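You operate a simulated robot arm through the tools that you are given. There is no shell and no other tool.

Carry out the task below with a simulated two-armed robot. There is one attempt and no reset: what you move stays moved.

TASK
Patch the three sensor plugs as the white card says.
Fine: switch the controller on and zero the strain.

The check looks at the end state, three seconds after you hand in, the way a careful person would. Anything else that was tipped, shoved, dropped, spilled or broken makes it a failure.

THE ROBOT
Two 7-joint arms with three-finger grippers on one trunk that stands fixed in place. Base frame: the origin is at the foot of the trunk, x ahead of it, y to its left, z up; the work surface is at about z = 775. Readings come in mm, rad, newtons and seconds.
The left shoulder is at [30, 124, 783], the right one opposite. With the tool pointing down near the work surface each hand reaches from about 100 to 780 mm from the base axis, measured 20 degrees to its own side. Payload 2.2 kg a hand.
Tool frame (each hand has its own): the origin (TCP) lies between the finger pads and is the grasp point; the fingertips stand 28 mm ahead of it; z points along the fingers, y is the line along which they close. The gripper opens to 102 mm. The gripper's body begins 71 mm behind the TCP.
Orientation is that of the tool frame in the base frame, as a unit quaternion [x, y, z, w]. With the fingers straight down and closing along the base's y, the tool's x points along the base's -x, its y along +y and its z along -z.

THE INTERFACE
- The arms move only by the tool play_rows. It takes "left_commands", "right_commands" or both (then of equal length, played together; a hand with none holds still); each is text: rows parted by semicolons, each of 7 numbers parted by spaces: the gripper command, from -1 (shut) to 1 (fully open), values between in proportion, then the shift along the tool's x, y, z in mm, then the turn, a rotation vector about the tool's x, y, z in rad. In form: jaw x y z rx ry rz; .... A call has 1 to 20 rows; each row is the pose to reach, as a shift and turn from the pose commanded when the call began, along the tool's axes at that moment. A row lasts 0.2 s, in which the tool goes at most 50 mm and 0.15 rad; a call with a longer step from one row to the next is refused whole, and so is a gripper value outside its range. Where a pose cannot be reached the arm comes as near as it can. A force on the tool above 50 N (or 10 N above the force at the start of the call, whichever is more), or a blocked arm, ends the call early, and 0.2 s more pass. The fingers move at their own pace and stop on an object; they squeeze with about 23 N. The grip force told is the motor's: it shows also when the fingers shut on nothing. Time passes only in rows, and 0.2 s behind the last, so rows that repeat a pose let the fingers close. It gives the time, the measured TCP pose, the force on the tool (base axes), the opening and the grip force at its end, in the units of the frame above (readings bear some noise), with the torque about the TCP (base axes, N m) and any sound that the robot's microphone picked up.
- Cameras (640 x 400 px; columns grow to the right, rows downward): "scene" is now at [43, -9, 1493.8]; the picture's right is [-0.13, -0.99, 0.00], its down [-0.80, 0.10, -0.60] and it looks along [0.59, -0.08, -0.80] (base axes); focal length 338 px, centre (320, 200). "left" rides on the left gripper at [72, 38, -86] in its tool frame; the picture's right is [-0.47, 0.89, 0.00], its down [-0.60, -0.32, -0.73] and it looks along [-0.65, -0.34, 0.68] (tool axes); focal length 256 px, centre (320, 200). "right" rides on the right gripper at [69, 44, -86] in its tool frame; the picture's right is [-0.53, 0.84, 0.00], its down [-0.58, -0.37, -0.73] and it looks along [-0.62, -0.39, 0.68] (tool axes); focal length 256 px, centre (320, 200). There is no depth. A picture from a camera that has moved, and an enlarged one, comes with that camera's place and axes in the base frame and with its lens.
- snapshot(camera): a new picture of that camera. It takes no simulated time.
- move_column(by): slides the trunk up (or, below 0, down) by that many mm; the arms and the scene camera ride with it, the base frame stays. It gives what a move gives, with no picture.
- head_to(pan, tilt): turns the head with the scene camera to pan (to the left, within 2.496 rad either way) and tilt (down, from -0.506 to 1.204), counted from straight ahead of the robot. It gives what a move gives.
- enlarge(camera, box): a new picture of the part [left, top, right, bottom] of that camera's present view, enlarged. It takes no simulated time.
- hand_in(): hands the job in; it is judged then, once.

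Places have to be worked out from the pictures, the camera data and where the tool is seen. Open the grippers and draw the arms clear of the work before you hand the job in, unless the task says otherwise.

The tools are called after "Emit:" as a command line: name --argument value ..., lists and objects as JSON in quotes. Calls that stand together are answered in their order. play_rows: Moves the arms, as the interface text tells. Its arguments: {"type":"object","properties":{"left_commands":{"type":"string"},"right_commands":{"type":"string"}},"required":[]} The other tools are called the same way: move_column (by) slides the trunk up or down; head_to (pan, tilt) turns the head that bears the scene camera; snapshot (camera) takes a picture; enlarge (camera, box) takes an enlarged picture of a part of a camera's view; hand_in () hands the job in.

At the start:

```text
time: 0.0
left_eef_pos: [478.9, 121.3, 1068.8]
left_tcp_rot: [0.0, 1.0, 0.0, 0.001]
left_ft_force: [-0.4, 0.3, 0.3]
left_moment: [-0.03, 0.0, 0.0]
left_finger_gap: 102.0
left_finger_force: 0.1
right_eef_pos: [483.4, -333.6, 1070.7]
right_tcp_rot: [0.001, 1.0, 0.001, 0.0]
right_ft_force: [-1.3, 0.8, 0.3]
right_moment: [0.02, 0.0, 0.03]
right_finger_gap: 102.1
right_finger_force: 0.0
trunk travel left (down, up): [-25.0, 515.0]
head pan, tilt: [-0.129, 0.934]
```

scene: 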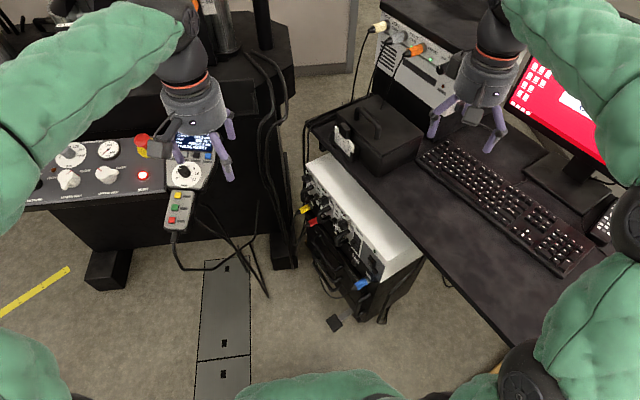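
right: 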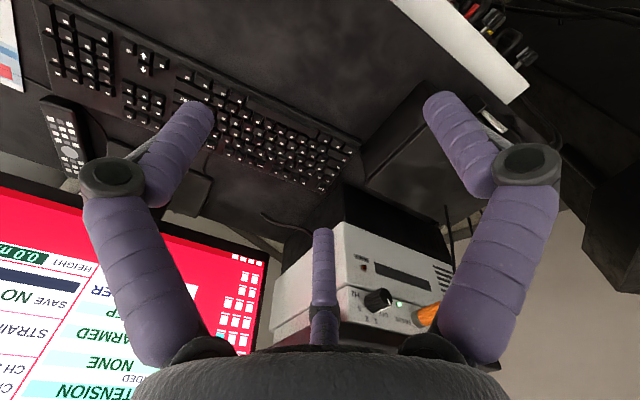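
left: 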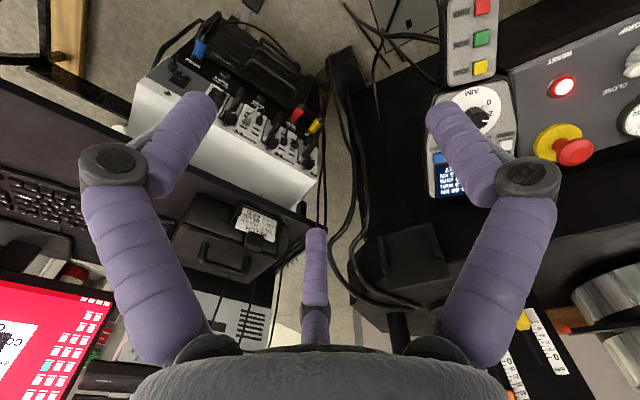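

I start by looking at the scene more closely: the white card, the patch panel and the controller need to be found.

Emit:
enlarge --camera "scene" --box '[280, 80, 440, 180]'

Emit:
enlarge --camera "scene" --box '[280, 150, 440, 330]'

Emit:
enlarge --camera "scene" --box '[20, 110, 240, 250]'

Emit:
enlarge --camera "left" --box '[120, 0, 340, 140]'

Emit:
enlarge --camera "scene" --box '[350, 0, 510, 100]'

```text
4.00 times, centred on (360, 130) of scene
camera zoom: at [43.0, -9.0, 1493.8], right [-0.13, -0.99, 0.0], down [-0.8, 0.1, -0.6], along [0.59, -0.08, -0.8], focal length 1353 px, centre (160, 480)
```

zoom: 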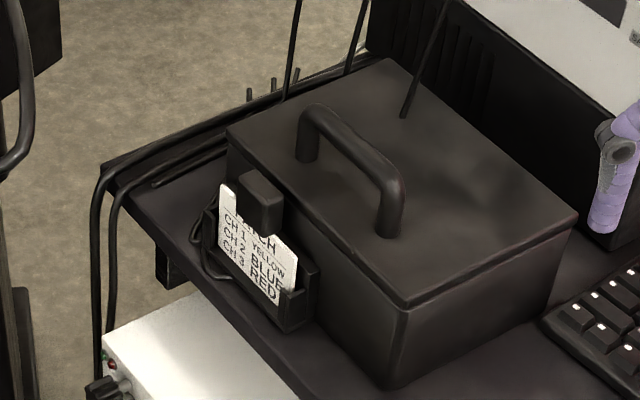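

```text
2.22 times, centred on (360, 240) of scene
camera zoom: at [43.0, -9.0, 1493.8], right [-0.13, -0.99, 0.0], down [-0.8, 0.1, -0.6], along [0.59, -0.08, -0.8], focal length 752 px, centre (231, 111)
```

zoom: 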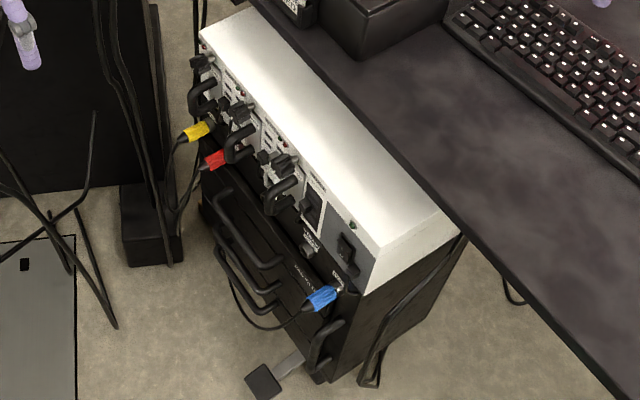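

```text
2.86 times, centred on (130, 180) of scene
camera zoom: at [43.0, -9.0, 1493.8], right [-0.13, -0.99, 0.0], down [-0.8, 0.1, -0.6], along [0.59, -0.08, -0.8], focal length 966 px, centre (863, 257)
```

zoom: 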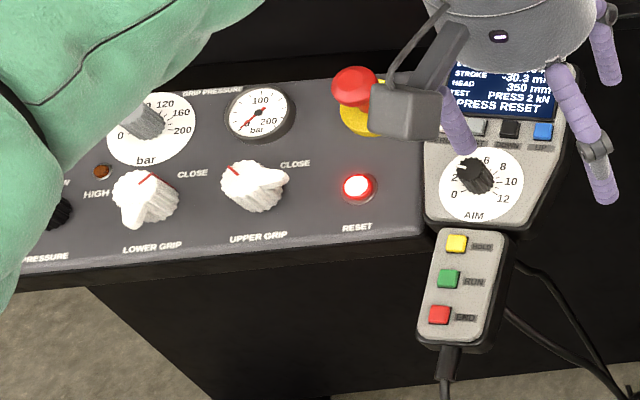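

```text
2.86 times, centred on (230, 70) of left
camera zoom: at [408.3, 159.7, 1154.8], right [0.47, 0.89, 0.0], down [0.6, -0.32, 0.73], along [0.65, -0.34, -0.68], focal length 731 px, centre (577, 571)
```

zoom: 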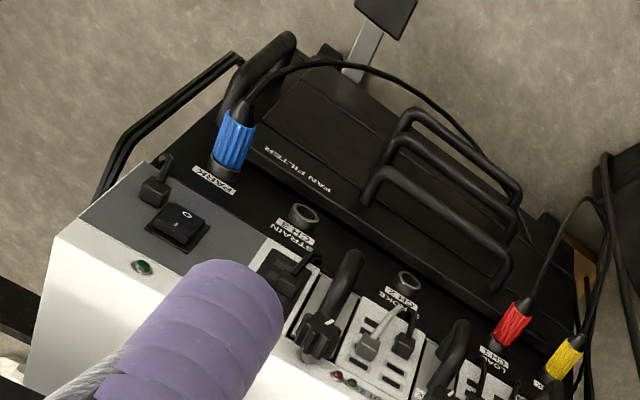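

```text
4.00 times, centred on (430, 50) of scene
camera zoom: at [43.0, -9.0, 1493.8], right [-0.13, -0.99, 0.0], down [-0.8, 0.1, -0.6], along [0.59, -0.08, -0.8], focal length 1353 px, centre (-120, 800)
```

zoom: 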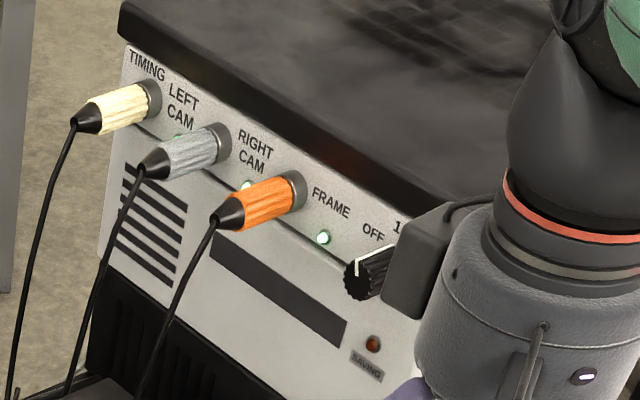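

The card reads CH1 yellow, CH2 blue, CH3 red as far as is visible. I zoom harder on the card and the rack front to read every label.

Emit:
enlarge --camera "scene" --box '[328, 120, 360, 164]'

Emit:
enlarge --camera "scene" --box '[290, 170, 370, 230]'

Emit:
enlarge --camera "scene" --box '[330, 220, 410, 290]'

Emit:
enlarge --camera "left" --box '[160, 20, 240, 80]'

Emit:
enlarge --camera "left" --box '[220, 80, 330, 180]'

Emit:
enlarge --camera "left" --box '[220, 190, 300, 260]'

```text
9.09 times, centred on (344, 142) of scene
camera zoom: at [43.0, -9.0, 1493.8], right [-0.13, -0.99, 0.0], down [-0.8, 0.1, -0.6], along [0.59, -0.08, -0.8], focal length 3075 px, centre (102, 727)
```

zoom: 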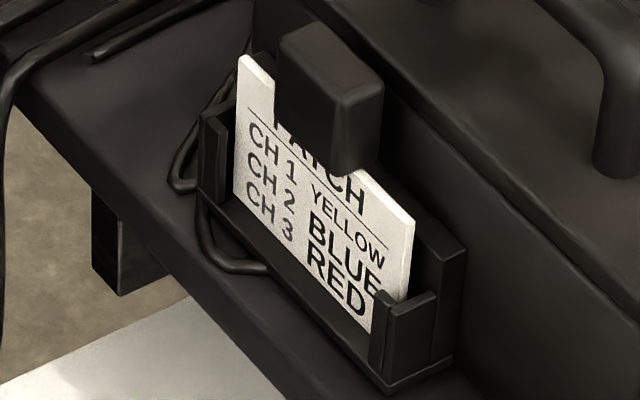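

```text
6.67 times, centred on (330, 200) of scene
camera zoom: at [43.0, -9.0, 1493.8], right [-0.13, -0.99, 0.0], down [-0.8, 0.1, -0.6], along [0.59, -0.08, -0.8], focal length 2255 px, centre (253, 200)
```

zoom: 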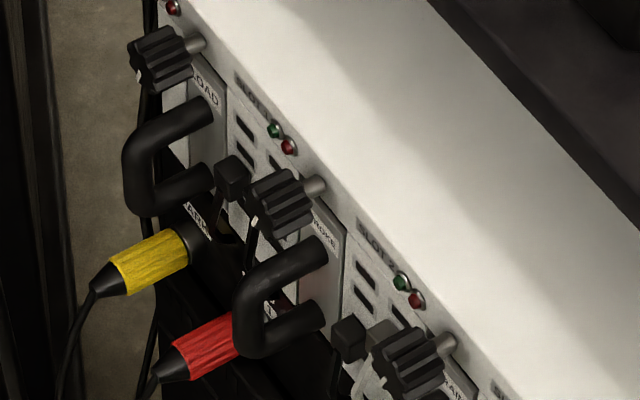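

```text
5.71 times, centred on (370, 255) of scene
camera zoom: at [43.0, -9.0, 1493.8], right [-0.13, -0.99, 0.0], down [-0.8, 0.1, -0.6], along [0.59, -0.08, -0.8], focal length 1933 px, centre (34, -114)
```

zoom: 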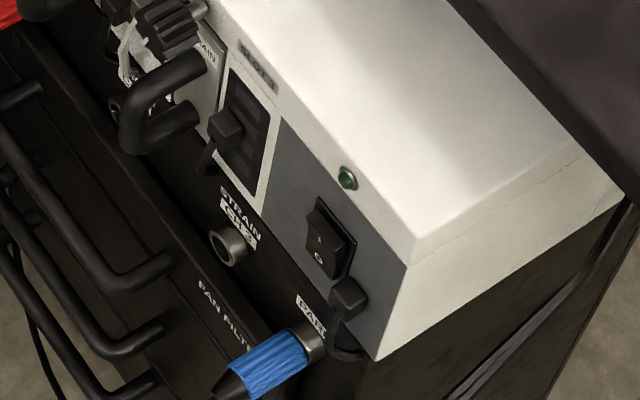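

```text
6.67 times, centred on (200, 50) of left
camera zoom: at [408.3, 159.7, 1154.8], right [0.47, 0.89, 0.0], down [0.6, -0.32, 0.73], along [0.65, -0.34, -0.68], focal length 1707 px, centre (1120, 1200)
```

zoom: 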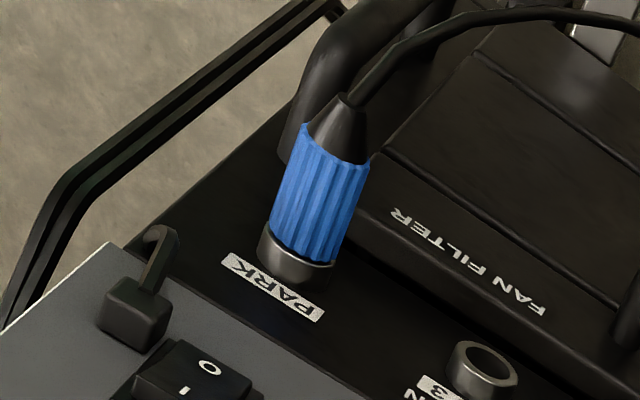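

```text
4.00 times, centred on (275, 130) of left
camera zoom: at [408.3, 159.7, 1154.8], right [0.47, 0.89, 0.0], down [0.6, -0.32, 0.73], along [0.65, -0.34, -0.68], focal length 1024 px, centre (500, 480)
```

zoom: 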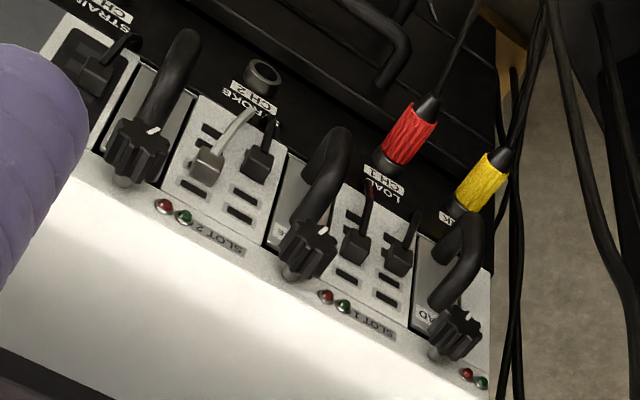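

```text
5.71 times, centred on (260, 225) of left
camera zoom: at [408.3, 159.7, 1154.8], right [0.47, 0.89, 0.0], down [0.6, -0.32, 0.73], along [0.65, -0.34, -0.68], focal length 1463 px, centre (663, 57)
```

zoom: 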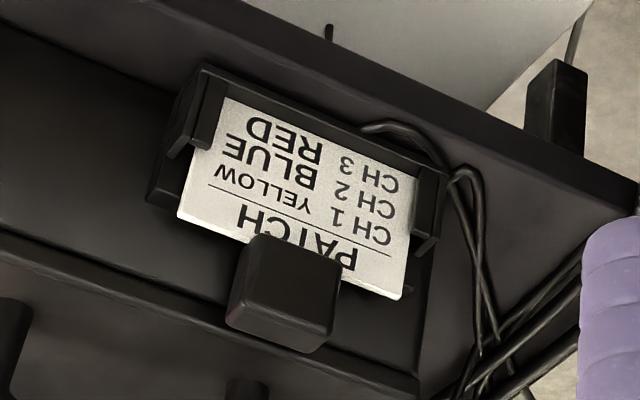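

Card: CH1 yellow, CH2 blue, CH3 red. Now I look at the screen, keyboard, the handset and the modules to find "controller on" and "zero strain".

Emit:
enlarge --camera "scene" --box '[500, 50, 640, 160]'

Emit:
enlarge --camera "right" --box '[0, 180, 280, 400]'

Emit:
enlarge --camera "right" --box '[260, 200, 480, 360]'

Emit:
enlarge --camera "left" --box '[400, 0, 640, 200]'

Emit:
enlarge --camera "right" --box '[420, 0, 560, 140]'

Emit:
enlarge --camera "left" --box '[0, 260, 140, 400]'

```text
3.64 times, centred on (570, 105) of scene
camera zoom: at [43.0, -9.0, 1493.8], right [-0.13, -0.99, 0.0], down [-0.8, 0.1, -0.6], along [0.59, -0.08, -0.8], focal length 1230 px, centre (-589, 546)
```

zoom: 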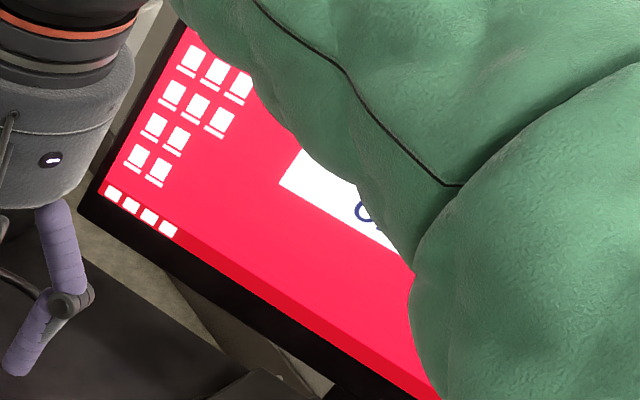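

```text
1.82 times, centred on (140, 290) of right
camera zoom: at [413.8, -289.3, 1157.4], right [0.53, 0.84, 0.0], down [0.58, -0.37, 0.73], along [0.62, -0.39, -0.68], focal length 465 px, centre (647, 36)
```

zoom: 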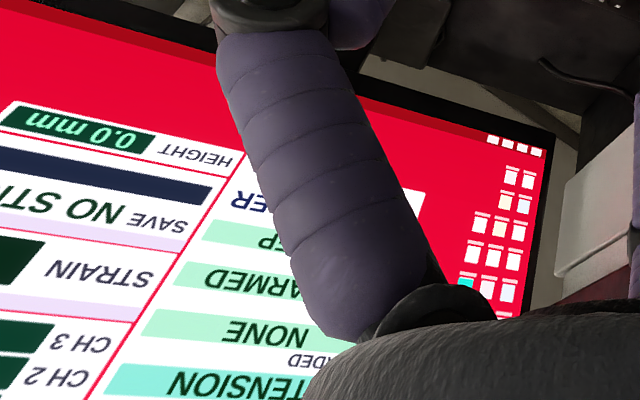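

```text
2.50 times, centred on (370, 280) of right
camera zoom: at [413.8, -289.3, 1157.4], right [0.53, 0.84, 0.0], down [0.58, -0.37, 0.73], along [0.62, -0.39, -0.68], focal length 640 px, centre (195, 0)
```

zoom: 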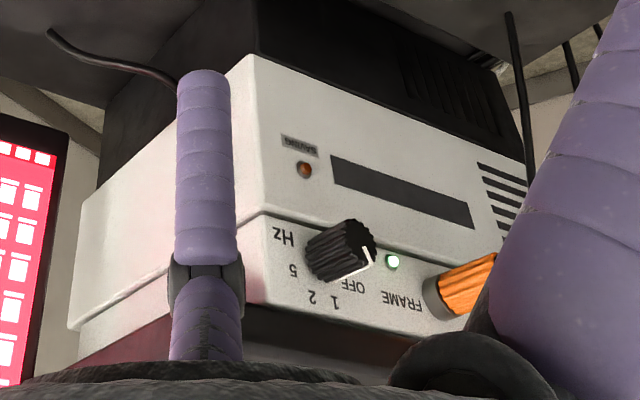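

```text
2.00 times, centred on (520, 100) of left
camera zoom: at [408.3, 159.7, 1154.8], right [0.47, 0.89, 0.0], down [0.6, -0.32, 0.73], along [0.65, -0.34, -0.68], focal length 512 px, centre (-80, 400)
```

zoom: 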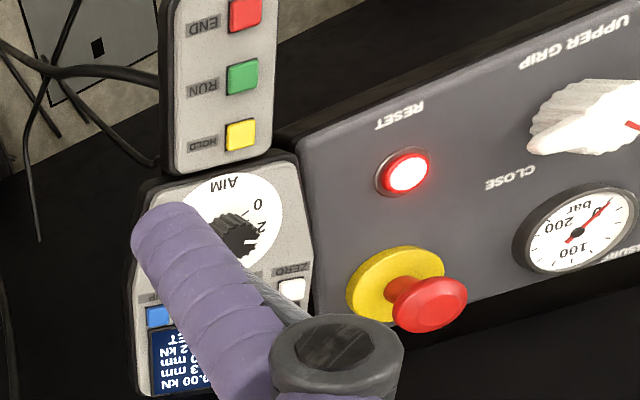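

```text
2.86 times, centred on (490, 70) of right
camera zoom: at [413.8, -289.3, 1157.4], right [0.53, 0.84, 0.0], down [0.58, -0.37, 0.73], along [0.62, -0.39, -0.68], focal length 731 px, centre (-166, 571)
```

zoom: 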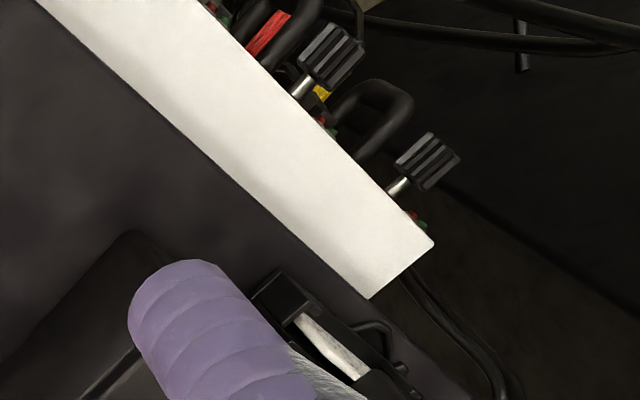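

```text
2.86 times, centred on (70, 330) of left
camera zoom: at [408.3, 159.7, 1154.8], right [0.47, 0.89, 0.0], down [0.6, -0.32, 0.73], along [0.65, -0.34, -0.68], focal length 731 px, centre (1034, -171)
```

zoom: 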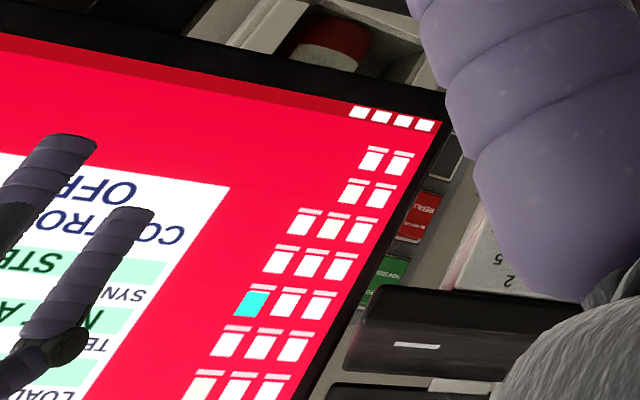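

The screen says "CONTROLLER OFF" and has a STRAIN field. I turn the head to see the whole screen and its surroundings.

Emit:
head_to --pan -0.6 --tilt 0.7

Emit:
snapshot --camera "scene"

```text
time: 0.9
left_eef_pos: [478.3, 122.9, 1070.5]
left_tcp_rot: [0.001, 1.0, -0.001, 0.0]
left_ft_force: [-0.4, 0.2, -0.1]
left_moment: [0.03, -0.02, 0.01]
left_finger_gap: 101.8
left_finger_force: 0.0
right_eef_pos: [483.8, -333.5, 1070.7]
right_tcp_rot: [0.001, 1.0, 0.0, 0.0]
right_ft_force: [0.2, -0.5, 0.3]
right_moment: [-0.02, -0.02, -0.03]
right_finger_gap: 101.8
right_finger_force: 0.0
trunk travel left (down, up): [-25.0, 515.0]
head pan, tilt: [-0.6, 0.7]
```

```text
taken
camera scene: at [40.1, -47.4, 1512.3], right [-0.56, -0.83, 0.0], down [-0.53, 0.36, -0.76], along [0.63, -0.43, -0.64], focal length 338 px, centre (320, 200)
```

scene: 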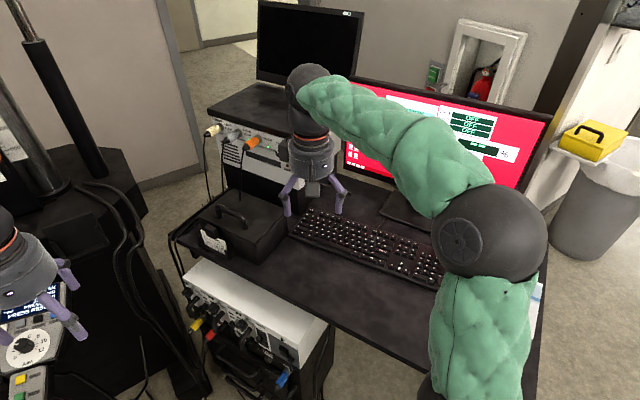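

The right arm blocks part of the screen; I zoom on what is visible of the screen, keyboard and handset.

Emit:
enlarge --camera "scene" --box '[420, 80, 560, 200]'

Emit:
enlarge --camera "scene" --box '[280, 190, 450, 300]'

Emit:
enlarge --camera "scene" --box '[170, 270, 320, 400]'

Emit:
enlarge --camera "scene" --box '[0, 260, 100, 400]'

```text
3.33 times, centred on (490, 140) of scene
camera zoom: at [40.1, -47.4, 1512.3], right [-0.56, -0.83, 0.0], down [-0.53, 0.36, -0.76], along [0.63, -0.43, -0.64], focal length 1128 px, centre (-247, 400)
```

zoom: 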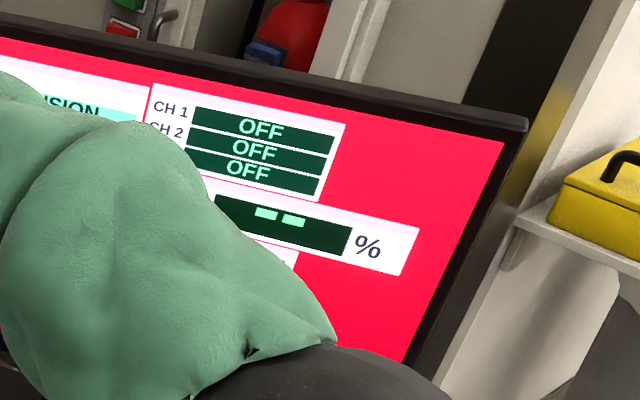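

```text
3.64 times, centred on (365, 245) of scene
camera zoom: at [40.1, -47.4, 1512.3], right [-0.56, -0.83, 0.0], down [-0.53, 0.36, -0.76], along [0.63, -0.43, -0.64], focal length 1230 px, centre (156, 36)
```

zoom: 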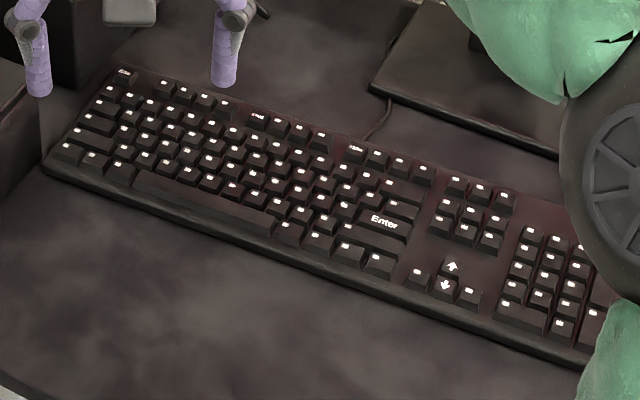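

```text
3.08 times, centred on (245, 335) of scene
camera zoom: at [40.1, -47.4, 1512.3], right [-0.56, -0.83, 0.0], down [-0.53, 0.36, -0.76], along [0.63, -0.43, -0.64], focal length 1041 px, centre (551, -215)
```

zoom: 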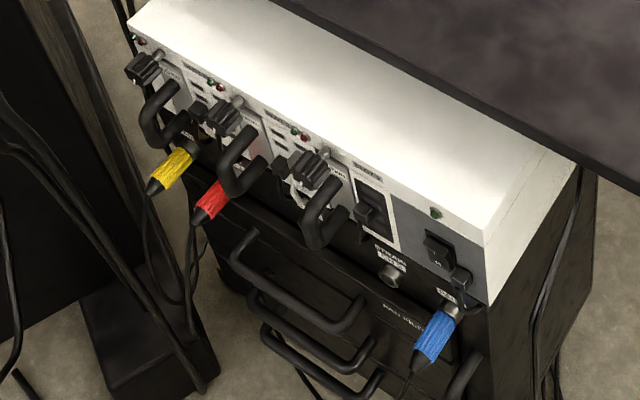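

```text
2.86 times, centred on (50, 330) of scene
camera zoom: at [40.1, -47.4, 1512.3], right [-0.56, -0.83, 0.0], down [-0.53, 0.36, -0.76], along [0.63, -0.43, -0.64], focal length 966 px, centre (1091, -171)
```

zoom: 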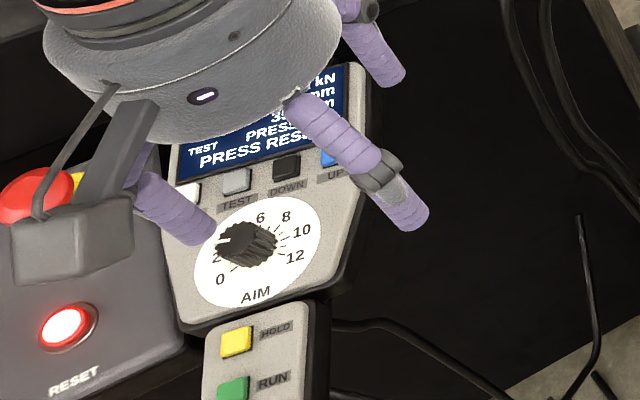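

The rocker and sockets triangulate to about x 470–530, y −190 to −226, z 445–575, with the rack front facing roughly (−0.52, 0.85, 0). I bring the left hand back and down in front of the rack to look at it frontally with its camera.

Emit:
play_rows --left_commands "1 45 0 0 0 0 0; 1 90 0 0 0 0 0; 1 140 0 0 0 0 0; 1 140 0 45 0 0 0.1; 1 140 0 90 0 0 0.2; 1 140 0 135 0 0 0.3; 1 140 0 180 0 0 0.4; 1 140 0 225 0 0 0.54; 1 140 0 260 0 0 0.54; 1 140 0 260 0 0 0.54"

Emit:
snapshot --camera "left"

Emit:
snapshot --camera "scene"

```text
time: 3.1
left_eef_pos: [339.6, 121.7, 806.8]
left_tcp_rot: [0.268, 0.963, 0.0, -0.001]
left_ft_force: [0.5, 1.2, 1.0]
left_moment: [-0.03, -0.01, 0.01]
left_finger_gap: 102.0
left_finger_force: 0.1
right_eef_pos: [483.7, -332.4, 1071.1]
right_tcp_rot: [0.0, 1.0, 0.001, 0.0]
right_ft_force: [0.0, 0.1, 0.8]
right_moment: [0.01, 0.01, 0.0]
right_finger_gap: 101.9
right_finger_force: 0.0
trunk travel left (down, up): [-25.0, 515.0]
head pan, tilt: [-0.6, 0.7]
```

```text
taken
camera left: at [298.6, 191.8, 892.4], right [0.85, 0.52, 0.0], down [0.35, -0.58, 0.73], along [0.38, -0.62, -0.68], focal length 256 px, centre (320, 200)
```

left: 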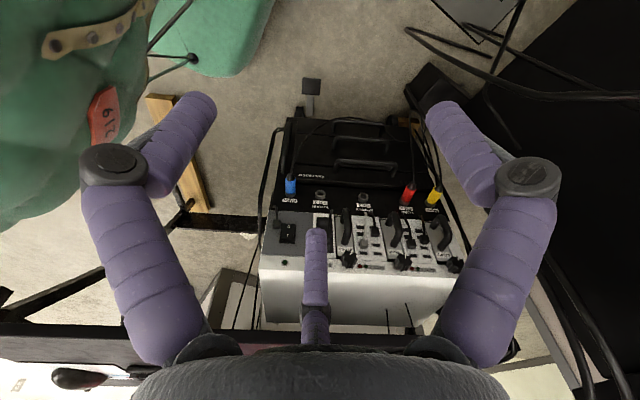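

```text
taken
camera scene: at [39.9, -47.5, 1512.4], right [-0.57, -0.82, 0.0], down [-0.53, 0.36, -0.76], along [0.63, -0.43, -0.64], focal length 338 px, centre (320, 200)
```

scene: 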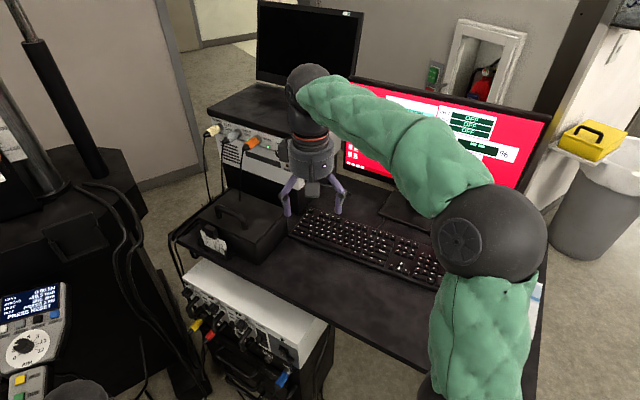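

The left camera now faces the rack (image upside down). I enlarge its parts to read labels and triangulate plugs, handles and knobs.

Emit:
enlarge --camera "left" --box '[260, 110, 380, 185]'

Emit:
enlarge --camera "left" --box '[260, 180, 350, 280]'

Emit:
enlarge --camera "left" --box '[330, 180, 400, 280]'

Emit:
enlarge --camera "left" --box '[380, 170, 470, 280]'

Emit:
enlarge --camera "left" --box '[380, 60, 520, 200]'

Emit:
enlarge --camera "scene" --box '[0, 280, 80, 400]'

```text
5.33 times, centred on (320, 148) of left
camera zoom: at [298.6, 191.8, 892.4], right [0.85, 0.52, 0.0], down [0.35, -0.58, 0.73], along [0.38, -0.62, -0.68], focal length 1365 px, centre (320, 480)
```

zoom: 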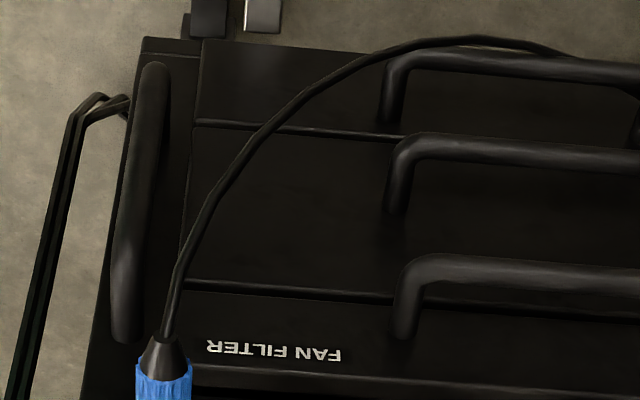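

```text
4.00 times, centred on (305, 230) of left
camera zoom: at [298.6, 191.8, 892.4], right [0.85, 0.52, 0.0], down [0.35, -0.58, 0.73], along [0.38, -0.62, -0.68], focal length 1024 px, centre (380, 80)
```

zoom: 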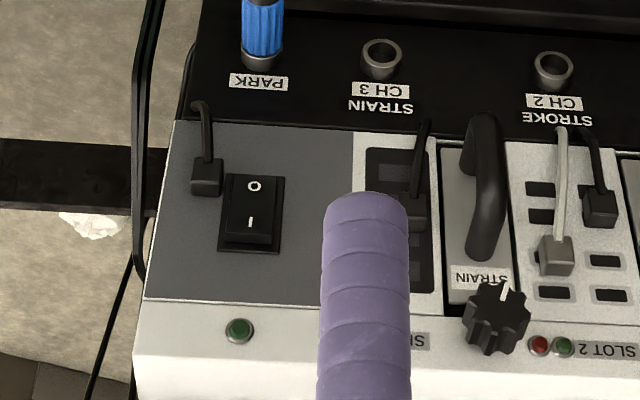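

```text
4.00 times, centred on (365, 230) of left
camera zoom: at [298.6, 191.8, 892.4], right [0.85, 0.52, 0.0], down [0.35, -0.58, 0.73], along [0.38, -0.62, -0.68], focal length 1024 px, centre (140, 80)
```

zoom: 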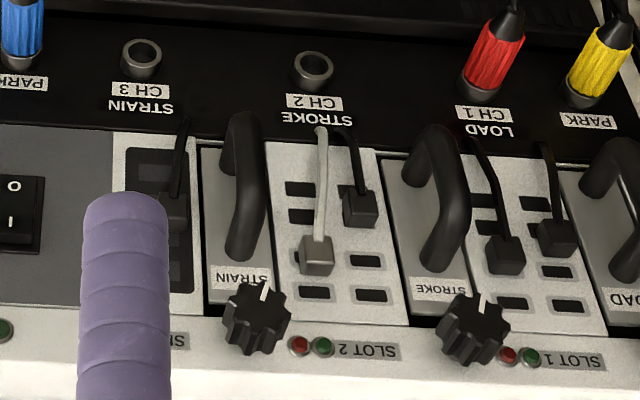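

```text
3.64 times, centred on (425, 225) of left
camera zoom: at [298.6, 191.8, 892.4], right [0.85, 0.52, 0.0], down [0.35, -0.58, 0.73], along [0.38, -0.62, -0.68], focal length 931 px, centre (-62, 109)
```

zoom: 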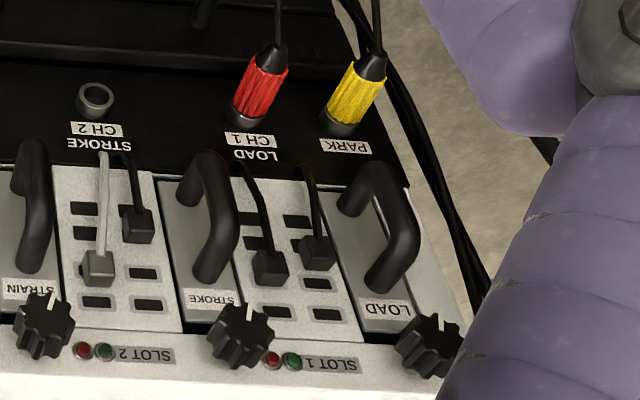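

```text
2.86 times, centred on (450, 130) of left
camera zoom: at [298.6, 191.8, 892.4], right [0.85, 0.52, 0.0], down [0.35, -0.58, 0.73], along [0.38, -0.62, -0.68], focal length 731 px, centre (-51, 400)
```

zoom: 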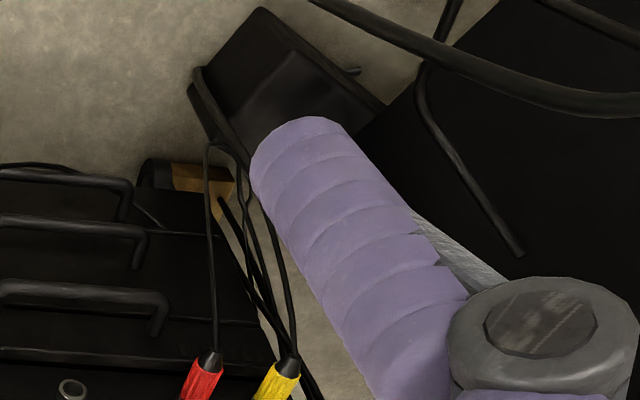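

```text
3.33 times, centred on (40, 340) of scene
camera zoom: at [39.9, -47.5, 1512.4], right [-0.57, -0.82, 0.0], down [-0.53, 0.36, -0.76], along [0.63, -0.43, -0.64], focal length 1128 px, centre (1253, -267)
```

zoom: 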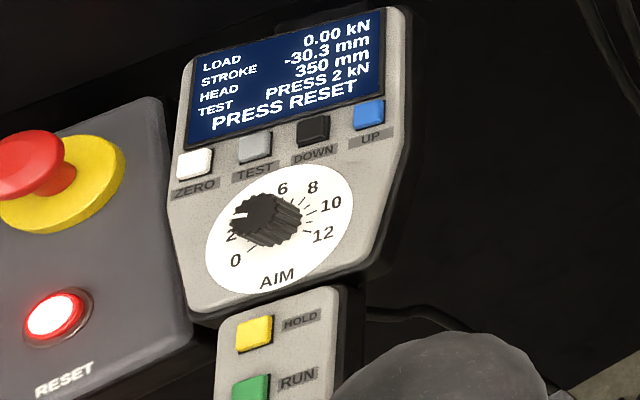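

The channels are now located at about CH3 (530,−191), CH2 (627,−146), CH1/red (730,−107), yellow park (788,−80), blue park (468,−230), all near z 455. I turn the head to see what free space there is left of the rack near the yellow plug.

Emit:
head_to --pan -0.1 --tilt 0.8

Emit:
snapshot --camera "scene"

Emit:
enlarge --camera "scene" --box '[240, 160, 400, 260]'

Emit:
enlarge --camera "scene" --box '[260, 220, 420, 330]'

```text
time: 4.0
left_eef_pos: [340.4, 120.9, 806.7]
left_tcp_rot: [0.267, 0.964, -0.001, 0.001]
left_ft_force: [-0.4, 0.0, -0.4]
left_moment: [-0.03, 0.01, -0.01]
left_finger_gap: 101.9
left_finger_force: 0.0
right_eef_pos: [484.1, -332.3, 1070.4]
right_tcp_rot: [-0.001, 1.0, 0.0, 0.0]
right_ft_force: [-0.1, -0.5, -0.4]
right_moment: [-0.02, -0.01, -0.02]
right_finger_gap: 102.1
right_finger_force: 0.0
trunk travel left (down, up): [-25.0, 515.0]
head pan, tilt: [-0.099, 0.799]
```

```text
taken
camera scene: at [50.2, -7.6, 1504.1], right [-0.1, -0.99, 0.0], down [-0.71, 0.07, -0.7], along [0.69, -0.07, -0.72], focal length 338 px, centre (320, 200)
```

scene: 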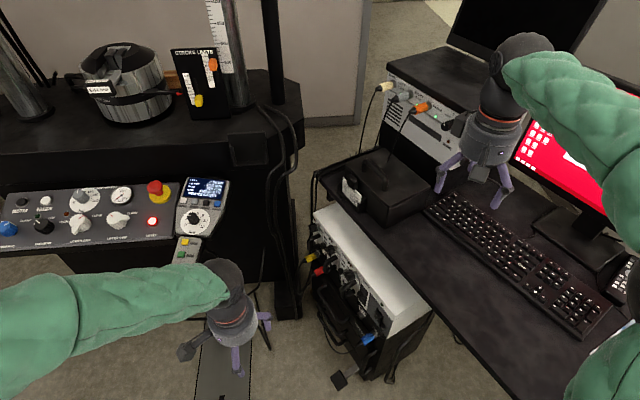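

```text
4.00 times, centred on (320, 210) of scene
camera zoom: at [50.2, -7.6, 1504.1], right [-0.1, -0.99, 0.0], down [-0.71, 0.07, -0.7], along [0.69, -0.07, -0.72], focal length 1353 px, centre (320, 160)
```

zoom: 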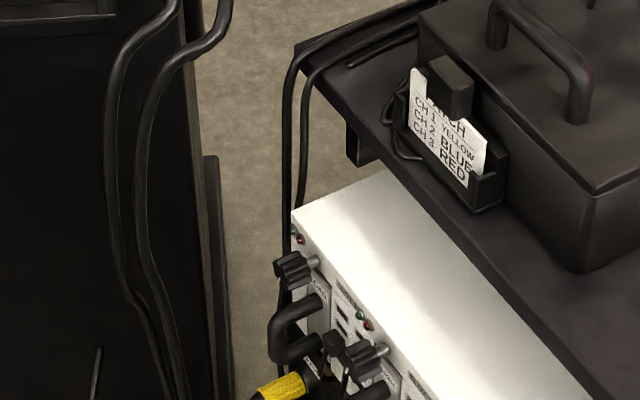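

```text
3.64 times, centred on (340, 275) of scene
camera zoom: at [50.2, -7.6, 1504.1], right [-0.1, -0.99, 0.0], down [-0.71, 0.07, -0.7], along [0.69, -0.07, -0.72], focal length 1230 px, centre (247, -73)
```

zoom: 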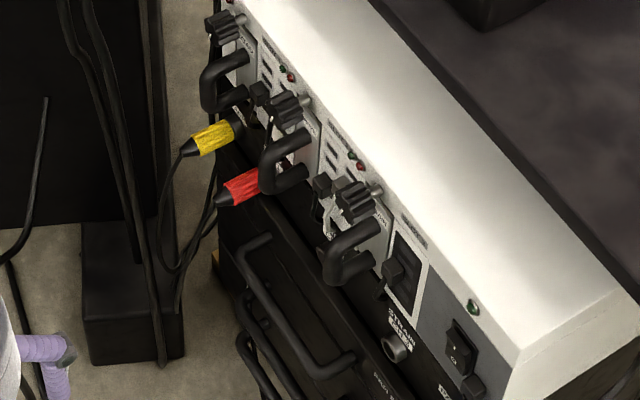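

Cabinet front lies at x≈890 so the space before the rack is free. I swing the left tool so it closes along the panel (dir 25°) and tilts 45° toward the panel, about 180 mm in front of CH3, to get a frontal close view.

Emit:
play_rows --left_commands "1 -22 -9 31 0.029 -0.0952 0.0701; 1 -44 -17 62 0.0581 -0.1904 0.1402; 1 -66 -26 93 0.0871 -0.2856 0.2103; 1 -87 -34 124 0.1162 -0.3809 0.2805; 1 -109 -43 155 0.1452 -0.4761 0.3506; 1 -131 -52 186 0.1742 -0.5713 0.4207; 1 -152 -60 217 0.2033 -0.6665 0.4908; 1 -174 -69 247 0.2323 -0.7617 0.5609; 1 -174 -69 247 0.2323 -0.7617 0.5609"

Emit:
snapshot --camera "left"

Emit:
snapshot --camera "scene"

```text
time: 6.0
left_eef_pos: [453.0, -26.1, 563.8]
left_tcp_rot: [0.496, 0.779, -0.205, 0.324]
left_ft_force: [-0.4, 0.0, -0.6]
left_moment: [-0.02, 0.01, 0.03]
left_finger_gap: 101.9
left_finger_force: 0.0
right_eef_pos: [483.8, -332.9, 1070.4]
right_tcp_rot: [0.001, 1.0, 0.0, 0.0]
right_ft_force: [-0.3, 0.1, -0.3]
right_moment: [0.0, -0.02, 0.0]
right_finger_gap: 102.1
right_finger_force: 0.0
trunk travel left (down, up): [-25.0, 515.0]
head pan, tilt: [-0.099, 0.799]
```

```text
taken
camera left: at [441.5, 91.3, 572.9], right [0.94, 0.08, 0.33], down [-0.33, -0.05, 0.94], along [0.09, -1.0, -0.02], focal length 256 px, centre (320, 200)
```

left: 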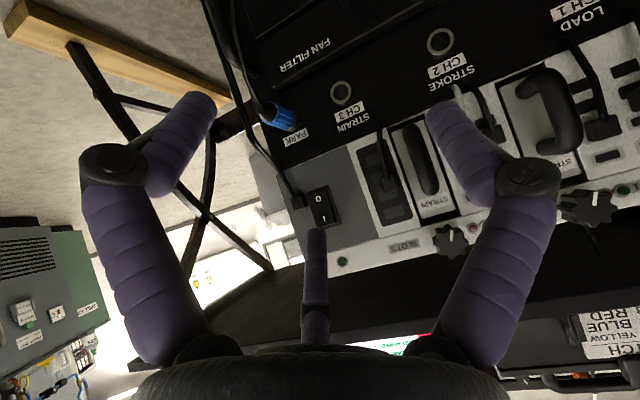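

```text
taken
camera scene: at [50.2, -7.5, 1504.1], right [-0.1, -0.99, 0.0], down [-0.71, 0.07, -0.7], along [0.69, -0.07, -0.72], focal length 338 px, centre (320, 200)
```

scene: 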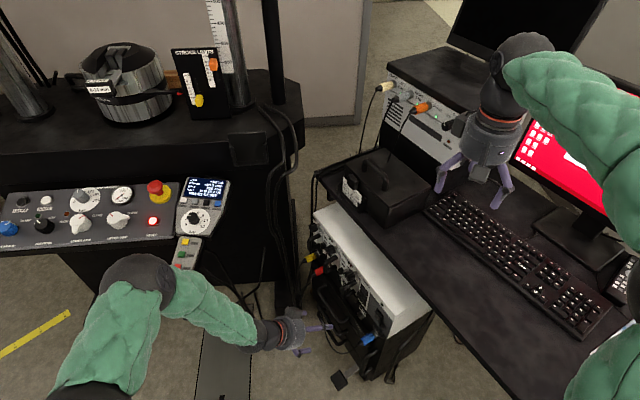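

The orientation is as planned (closing along the panel, 45° tilt). I zoom in on this frontal view for exact positions.

Emit:
enlarge --camera "left" --box '[200, 60, 360, 160]'

Emit:
enlarge --camera "left" --box '[320, 10, 480, 110]'

Emit:
enlarge --camera "left" --box '[290, 120, 450, 270]'

Emit:
enlarge --camera "left" --box '[480, 0, 640, 100]'

Emit:
enlarge --camera "scene" --box '[240, 280, 420, 400]'

```text
4.00 times, centred on (280, 110) of left
camera zoom: at [441.5, 91.3, 572.9], right [0.94, 0.08, 0.33], down [-0.33, -0.05, 0.94], along [0.09, -1.0, -0.02], focal length 1024 px, centre (480, 560)
```

zoom: 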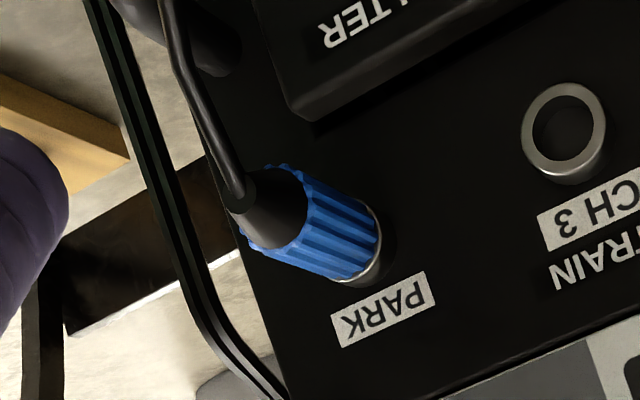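

```text
4.00 times, centred on (400, 60) of left
camera zoom: at [441.5, 91.3, 572.9], right [0.94, 0.08, 0.33], down [-0.33, -0.05, 0.94], along [0.09, -1.0, -0.02], focal length 1024 px, centre (0, 760)
```

zoom: 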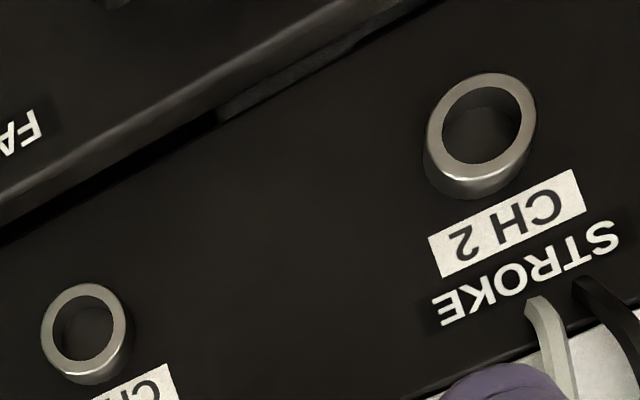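

```text
2.67 times, centred on (370, 195) of left
camera zoom: at [441.5, 91.3, 572.9], right [0.94, 0.08, 0.33], down [-0.33, -0.05, 0.94], along [0.09, -1.0, -0.02], focal length 683 px, centre (187, 213)
```

zoom: 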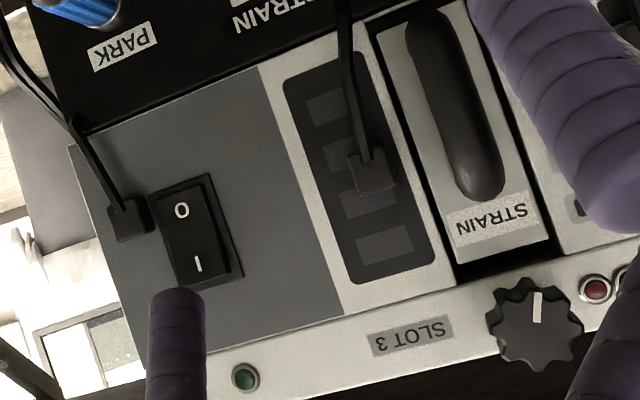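

```text
4.00 times, centred on (560, 50) of left
camera zoom: at [441.5, 91.3, 572.9], right [0.94, 0.08, 0.33], down [-0.33, -0.05, 0.94], along [0.09, -1.0, -0.02], focal length 1024 px, centre (-640, 800)
```

zoom: 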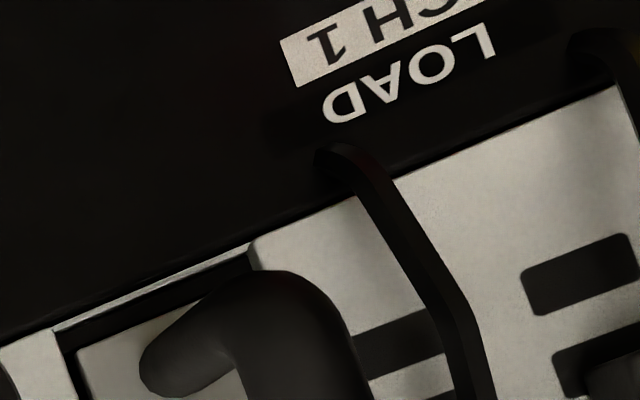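

```text
3.33 times, centred on (330, 340) of scene
camera zoom: at [50.2, -7.5, 1504.1], right [-0.1, -0.99, 0.0], down [-0.71, 0.07, -0.7], along [0.69, -0.07, -0.72], focal length 1128 px, centre (287, -267)
```

zoom: 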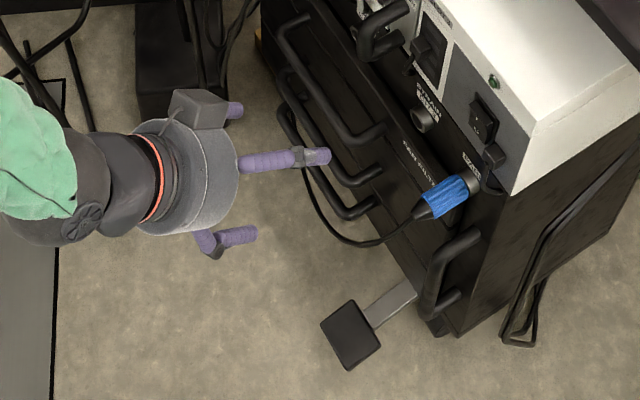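

CH3 ring comes out at (529.8, −190.2, 458.2), blue park ring at about (464, −222, 458), the plug body spanning 3–42 mm in front of it. I go to a pre-grasp 80 mm back along the tool axis from the blue plug with the jaw half open.

Emit:
play_rows --left_commands "0.1 -12 -24 31 0 0 0; 0.1 -24 -49 62 0 0 0; 0.1 -35 -73 93 0 0 0; 0.1 -35 -73 93 0 0 0"

Emit:
snapshot --camera "left"

Emit:
enlarge --camera "scene" --box '[260, 280, 440, 400]'

```text
time: 7.0
left_eef_pos: [423.0, -136.2, 525.0]
left_tcp_rot: [0.496, 0.78, -0.205, 0.323]
left_ft_force: [-0.9, 0.1, -0.4]
left_moment: [0.0, -0.03, 0.0]
left_finger_gap: 56.1
left_finger_force: 0.0
right_eef_pos: [484.5, -333.4, 1070.5]
right_tcp_rot: [0.0, 1.0, 0.0, 0.0]
right_ft_force: [-0.1, 0.5, -0.4]
right_moment: [0.01, 0.01, 0.02]
right_finger_gap: 101.9
right_finger_force: 0.0
trunk travel left (down, up): [-25.0, 515.0]
head pan, tilt: [-0.099, 0.799]
```

```text
taken
camera left: at [411.2, -18.3, 534.6], right [0.94, 0.08, 0.33], down [-0.33, -0.05, 0.94], along [0.09, -1.0, -0.03], focal length 256 px, centre (320, 200)
```

left: 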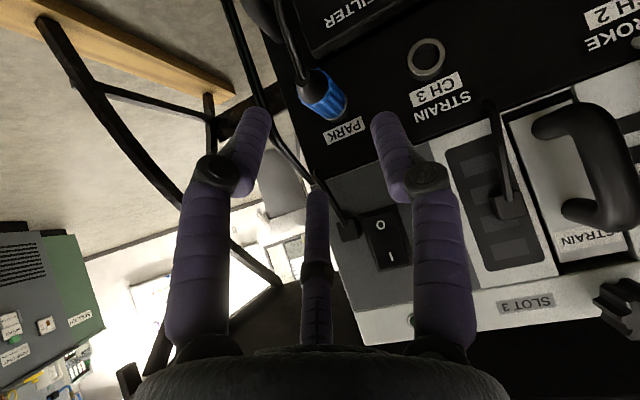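

```text
3.33 times, centred on (350, 340) of scene
camera zoom: at [50.2, -7.6, 1504.1], right [-0.1, -0.99, 0.0], down [-0.71, 0.07, -0.7], along [0.69, -0.07, -0.72], focal length 1128 px, centre (220, -267)
```

zoom: 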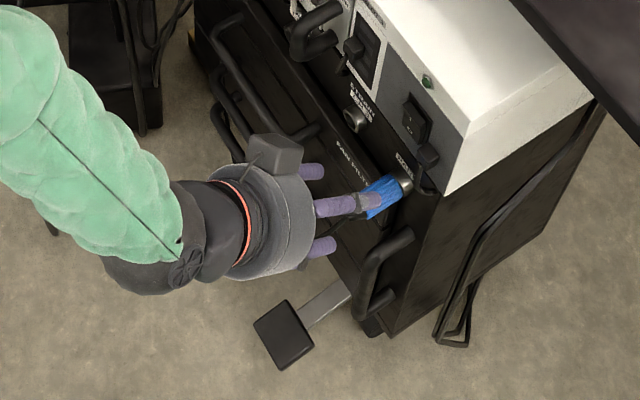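

The pre-grasp looks right; I zoom in on the fingers and the blue plug before advancing.

Emit:
enlarge --camera "left" --box '[200, 40, 440, 190]'

Emit:
enlarge --camera "scene" --box '[310, 310, 400, 370]'

```text
2.67 times, centred on (320, 115) of left
camera zoom: at [411.2, -18.3, 534.6], right [0.94, 0.08, 0.33], down [-0.33, -0.05, 0.94], along [0.09, -1.0, -0.03], focal length 683 px, centre (320, 427)
```

zoom: 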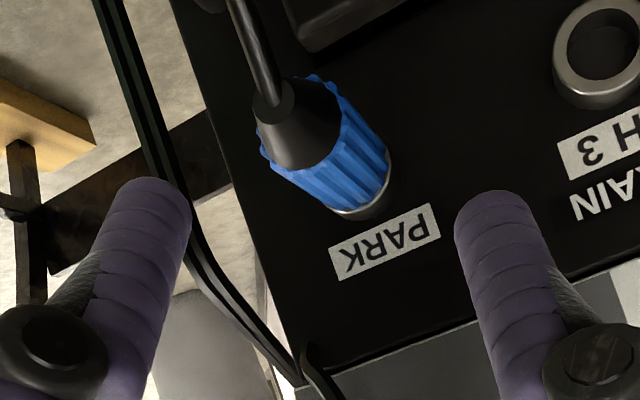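

```text
6.67 times, centred on (355, 340) of scene
camera zoom: at [50.2, -7.6, 1504.1], right [-0.1, -0.99, 0.0], down [-0.71, 0.07, -0.7], along [0.69, -0.07, -0.72], focal length 2255 px, centre (87, -733)
```

zoom: 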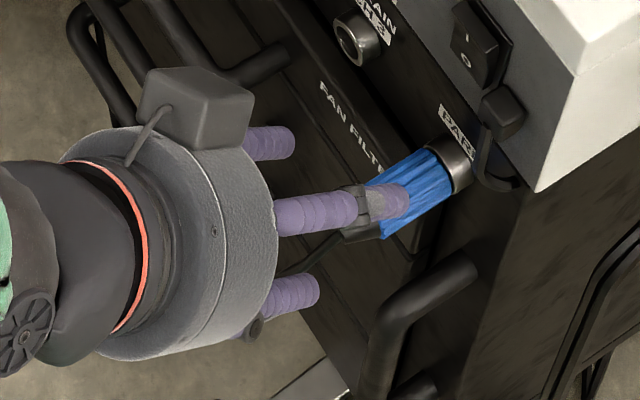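

Visible fingers agree with the stated opening along tool y. I advance along the tool axis in stages, watching the force.

Emit:
play_rows --left_commands "0.1 0 0 25 0 0 0; 0.1 0 0 50 0 0 0; 0.1 0 0 56 0 0 0; 0.1 -0.3 -0.2 62 0 0 0; 0.1 -0.3 -0.2 62 0 0 0"

Emit:
enlarge --camera "left" --box '[200, 40, 440, 190]'

Emit:
enlarge --camera "scene" --box '[310, 310, 400, 370]'

```text
time: 8.2
left_eef_pos: [442.4, -182.4, 478.4]
left_tcp_rot: [0.496, 0.78, -0.206, 0.323]
left_ft_force: [-0.3, -0.6, 0.0]
left_moment: [0.02, 0.02, -0.02]
left_finger_gap: 56.1
left_finger_force: 0.0
right_eef_pos: [484.4, -332.4, 1070.3]
right_tcp_rot: [0.001, 1.0, 0.0, 0.0]
right_ft_force: [-0.3, 0.7, 0.6]
right_moment: [0.0, 0.01, 0.0]
right_finger_gap: 101.9
right_finger_force: 0.1
trunk travel left (down, up): [-25.0, 515.0]
head pan, tilt: [-0.099, 0.799]
```

```text
2.67 times, centred on (320, 115) of left
camera zoom: at [430.9, -63.5, 487.7], right [0.94, 0.08, 0.33], down [-0.32, -0.05, 0.94], along [0.09, -1.0, -0.03], focal length 683 px, centre (320, 427)
```

zoom: 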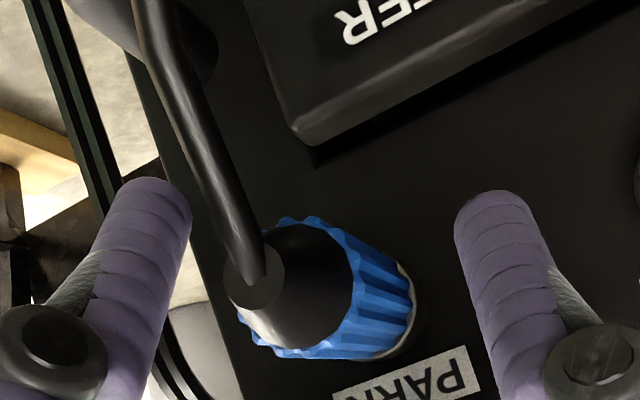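

```text
6.67 times, centred on (355, 340) of scene
camera zoom: at [50.3, -7.6, 1504.1], right [-0.1, -0.99, 0.0], down [-0.71, 0.07, -0.7], along [0.69, -0.07, -0.72], focal length 2255 px, centre (87, -733)
```

zoom: 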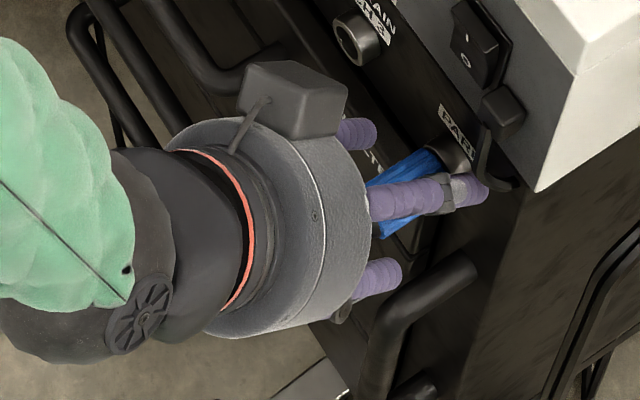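

No contact force yet; about 16 mm remain to the grasp pose. I advance the rest in small steps, still open.

Emit:
play_rows --left_commands "0.1 0 0 4 0 0 0; 0.1 0 0.3 8 0 0 0; 0.1 0 0.5 12 0 0 0; 0.1 0.2 0.7 16 0 0 0; 0.1 0.2 0.7 16 0 0 0"

Emit:
enlarge --camera "left" --box '[200, 40, 440, 190]'

Emit:
enlarge --camera "scene" --box '[310, 310, 400, 370]'

```text
time: 9.4
left_eef_pos: [443.9, -189.6, 464.7]
left_tcp_rot: [0.497, 0.78, -0.205, 0.321]
left_ft_force: [-19.0, 4.8, 3.6]
left_moment: [-0.24, -0.12, -0.65]
left_finger_gap: 62.9
left_finger_force: 3.1
right_eef_pos: [482.9, -332.0, 1071.9]
right_tcp_rot: [0.001, 1.0, 0.001, 0.0]
right_ft_force: [-0.2, -0.2, 0.3]
right_moment: [0.0, -0.01, 0.01]
right_finger_gap: 102.1
right_finger_force: 0.0
trunk travel left (down, up): [-25.0, 515.0]
head pan, tilt: [-0.099, 0.799]
```

```text
2.67 times, centred on (320, 115) of left
camera zoom: at [433.1, -72.2, 474.0], right [0.94, 0.07, 0.33], down [-0.32, -0.05, 0.95], along [0.09, -1.0, -0.03], focal length 683 px, centre (320, 427)
```

zoom: 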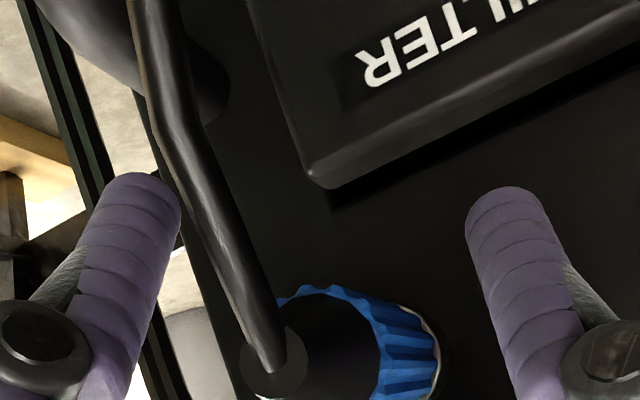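

```text
6.67 times, centred on (355, 340) of scene
camera zoom: at [48.8, -7.3, 1504.1], right [-0.1, -0.99, 0.0], down [-0.71, 0.07, -0.7], along [0.69, -0.07, -0.72], focal length 2255 px, centre (87, -733)
```

zoom: 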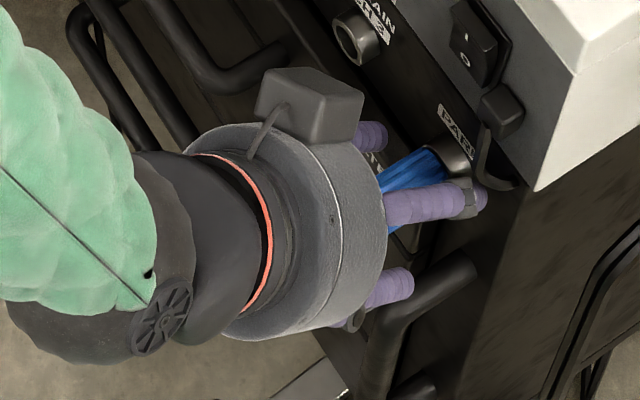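

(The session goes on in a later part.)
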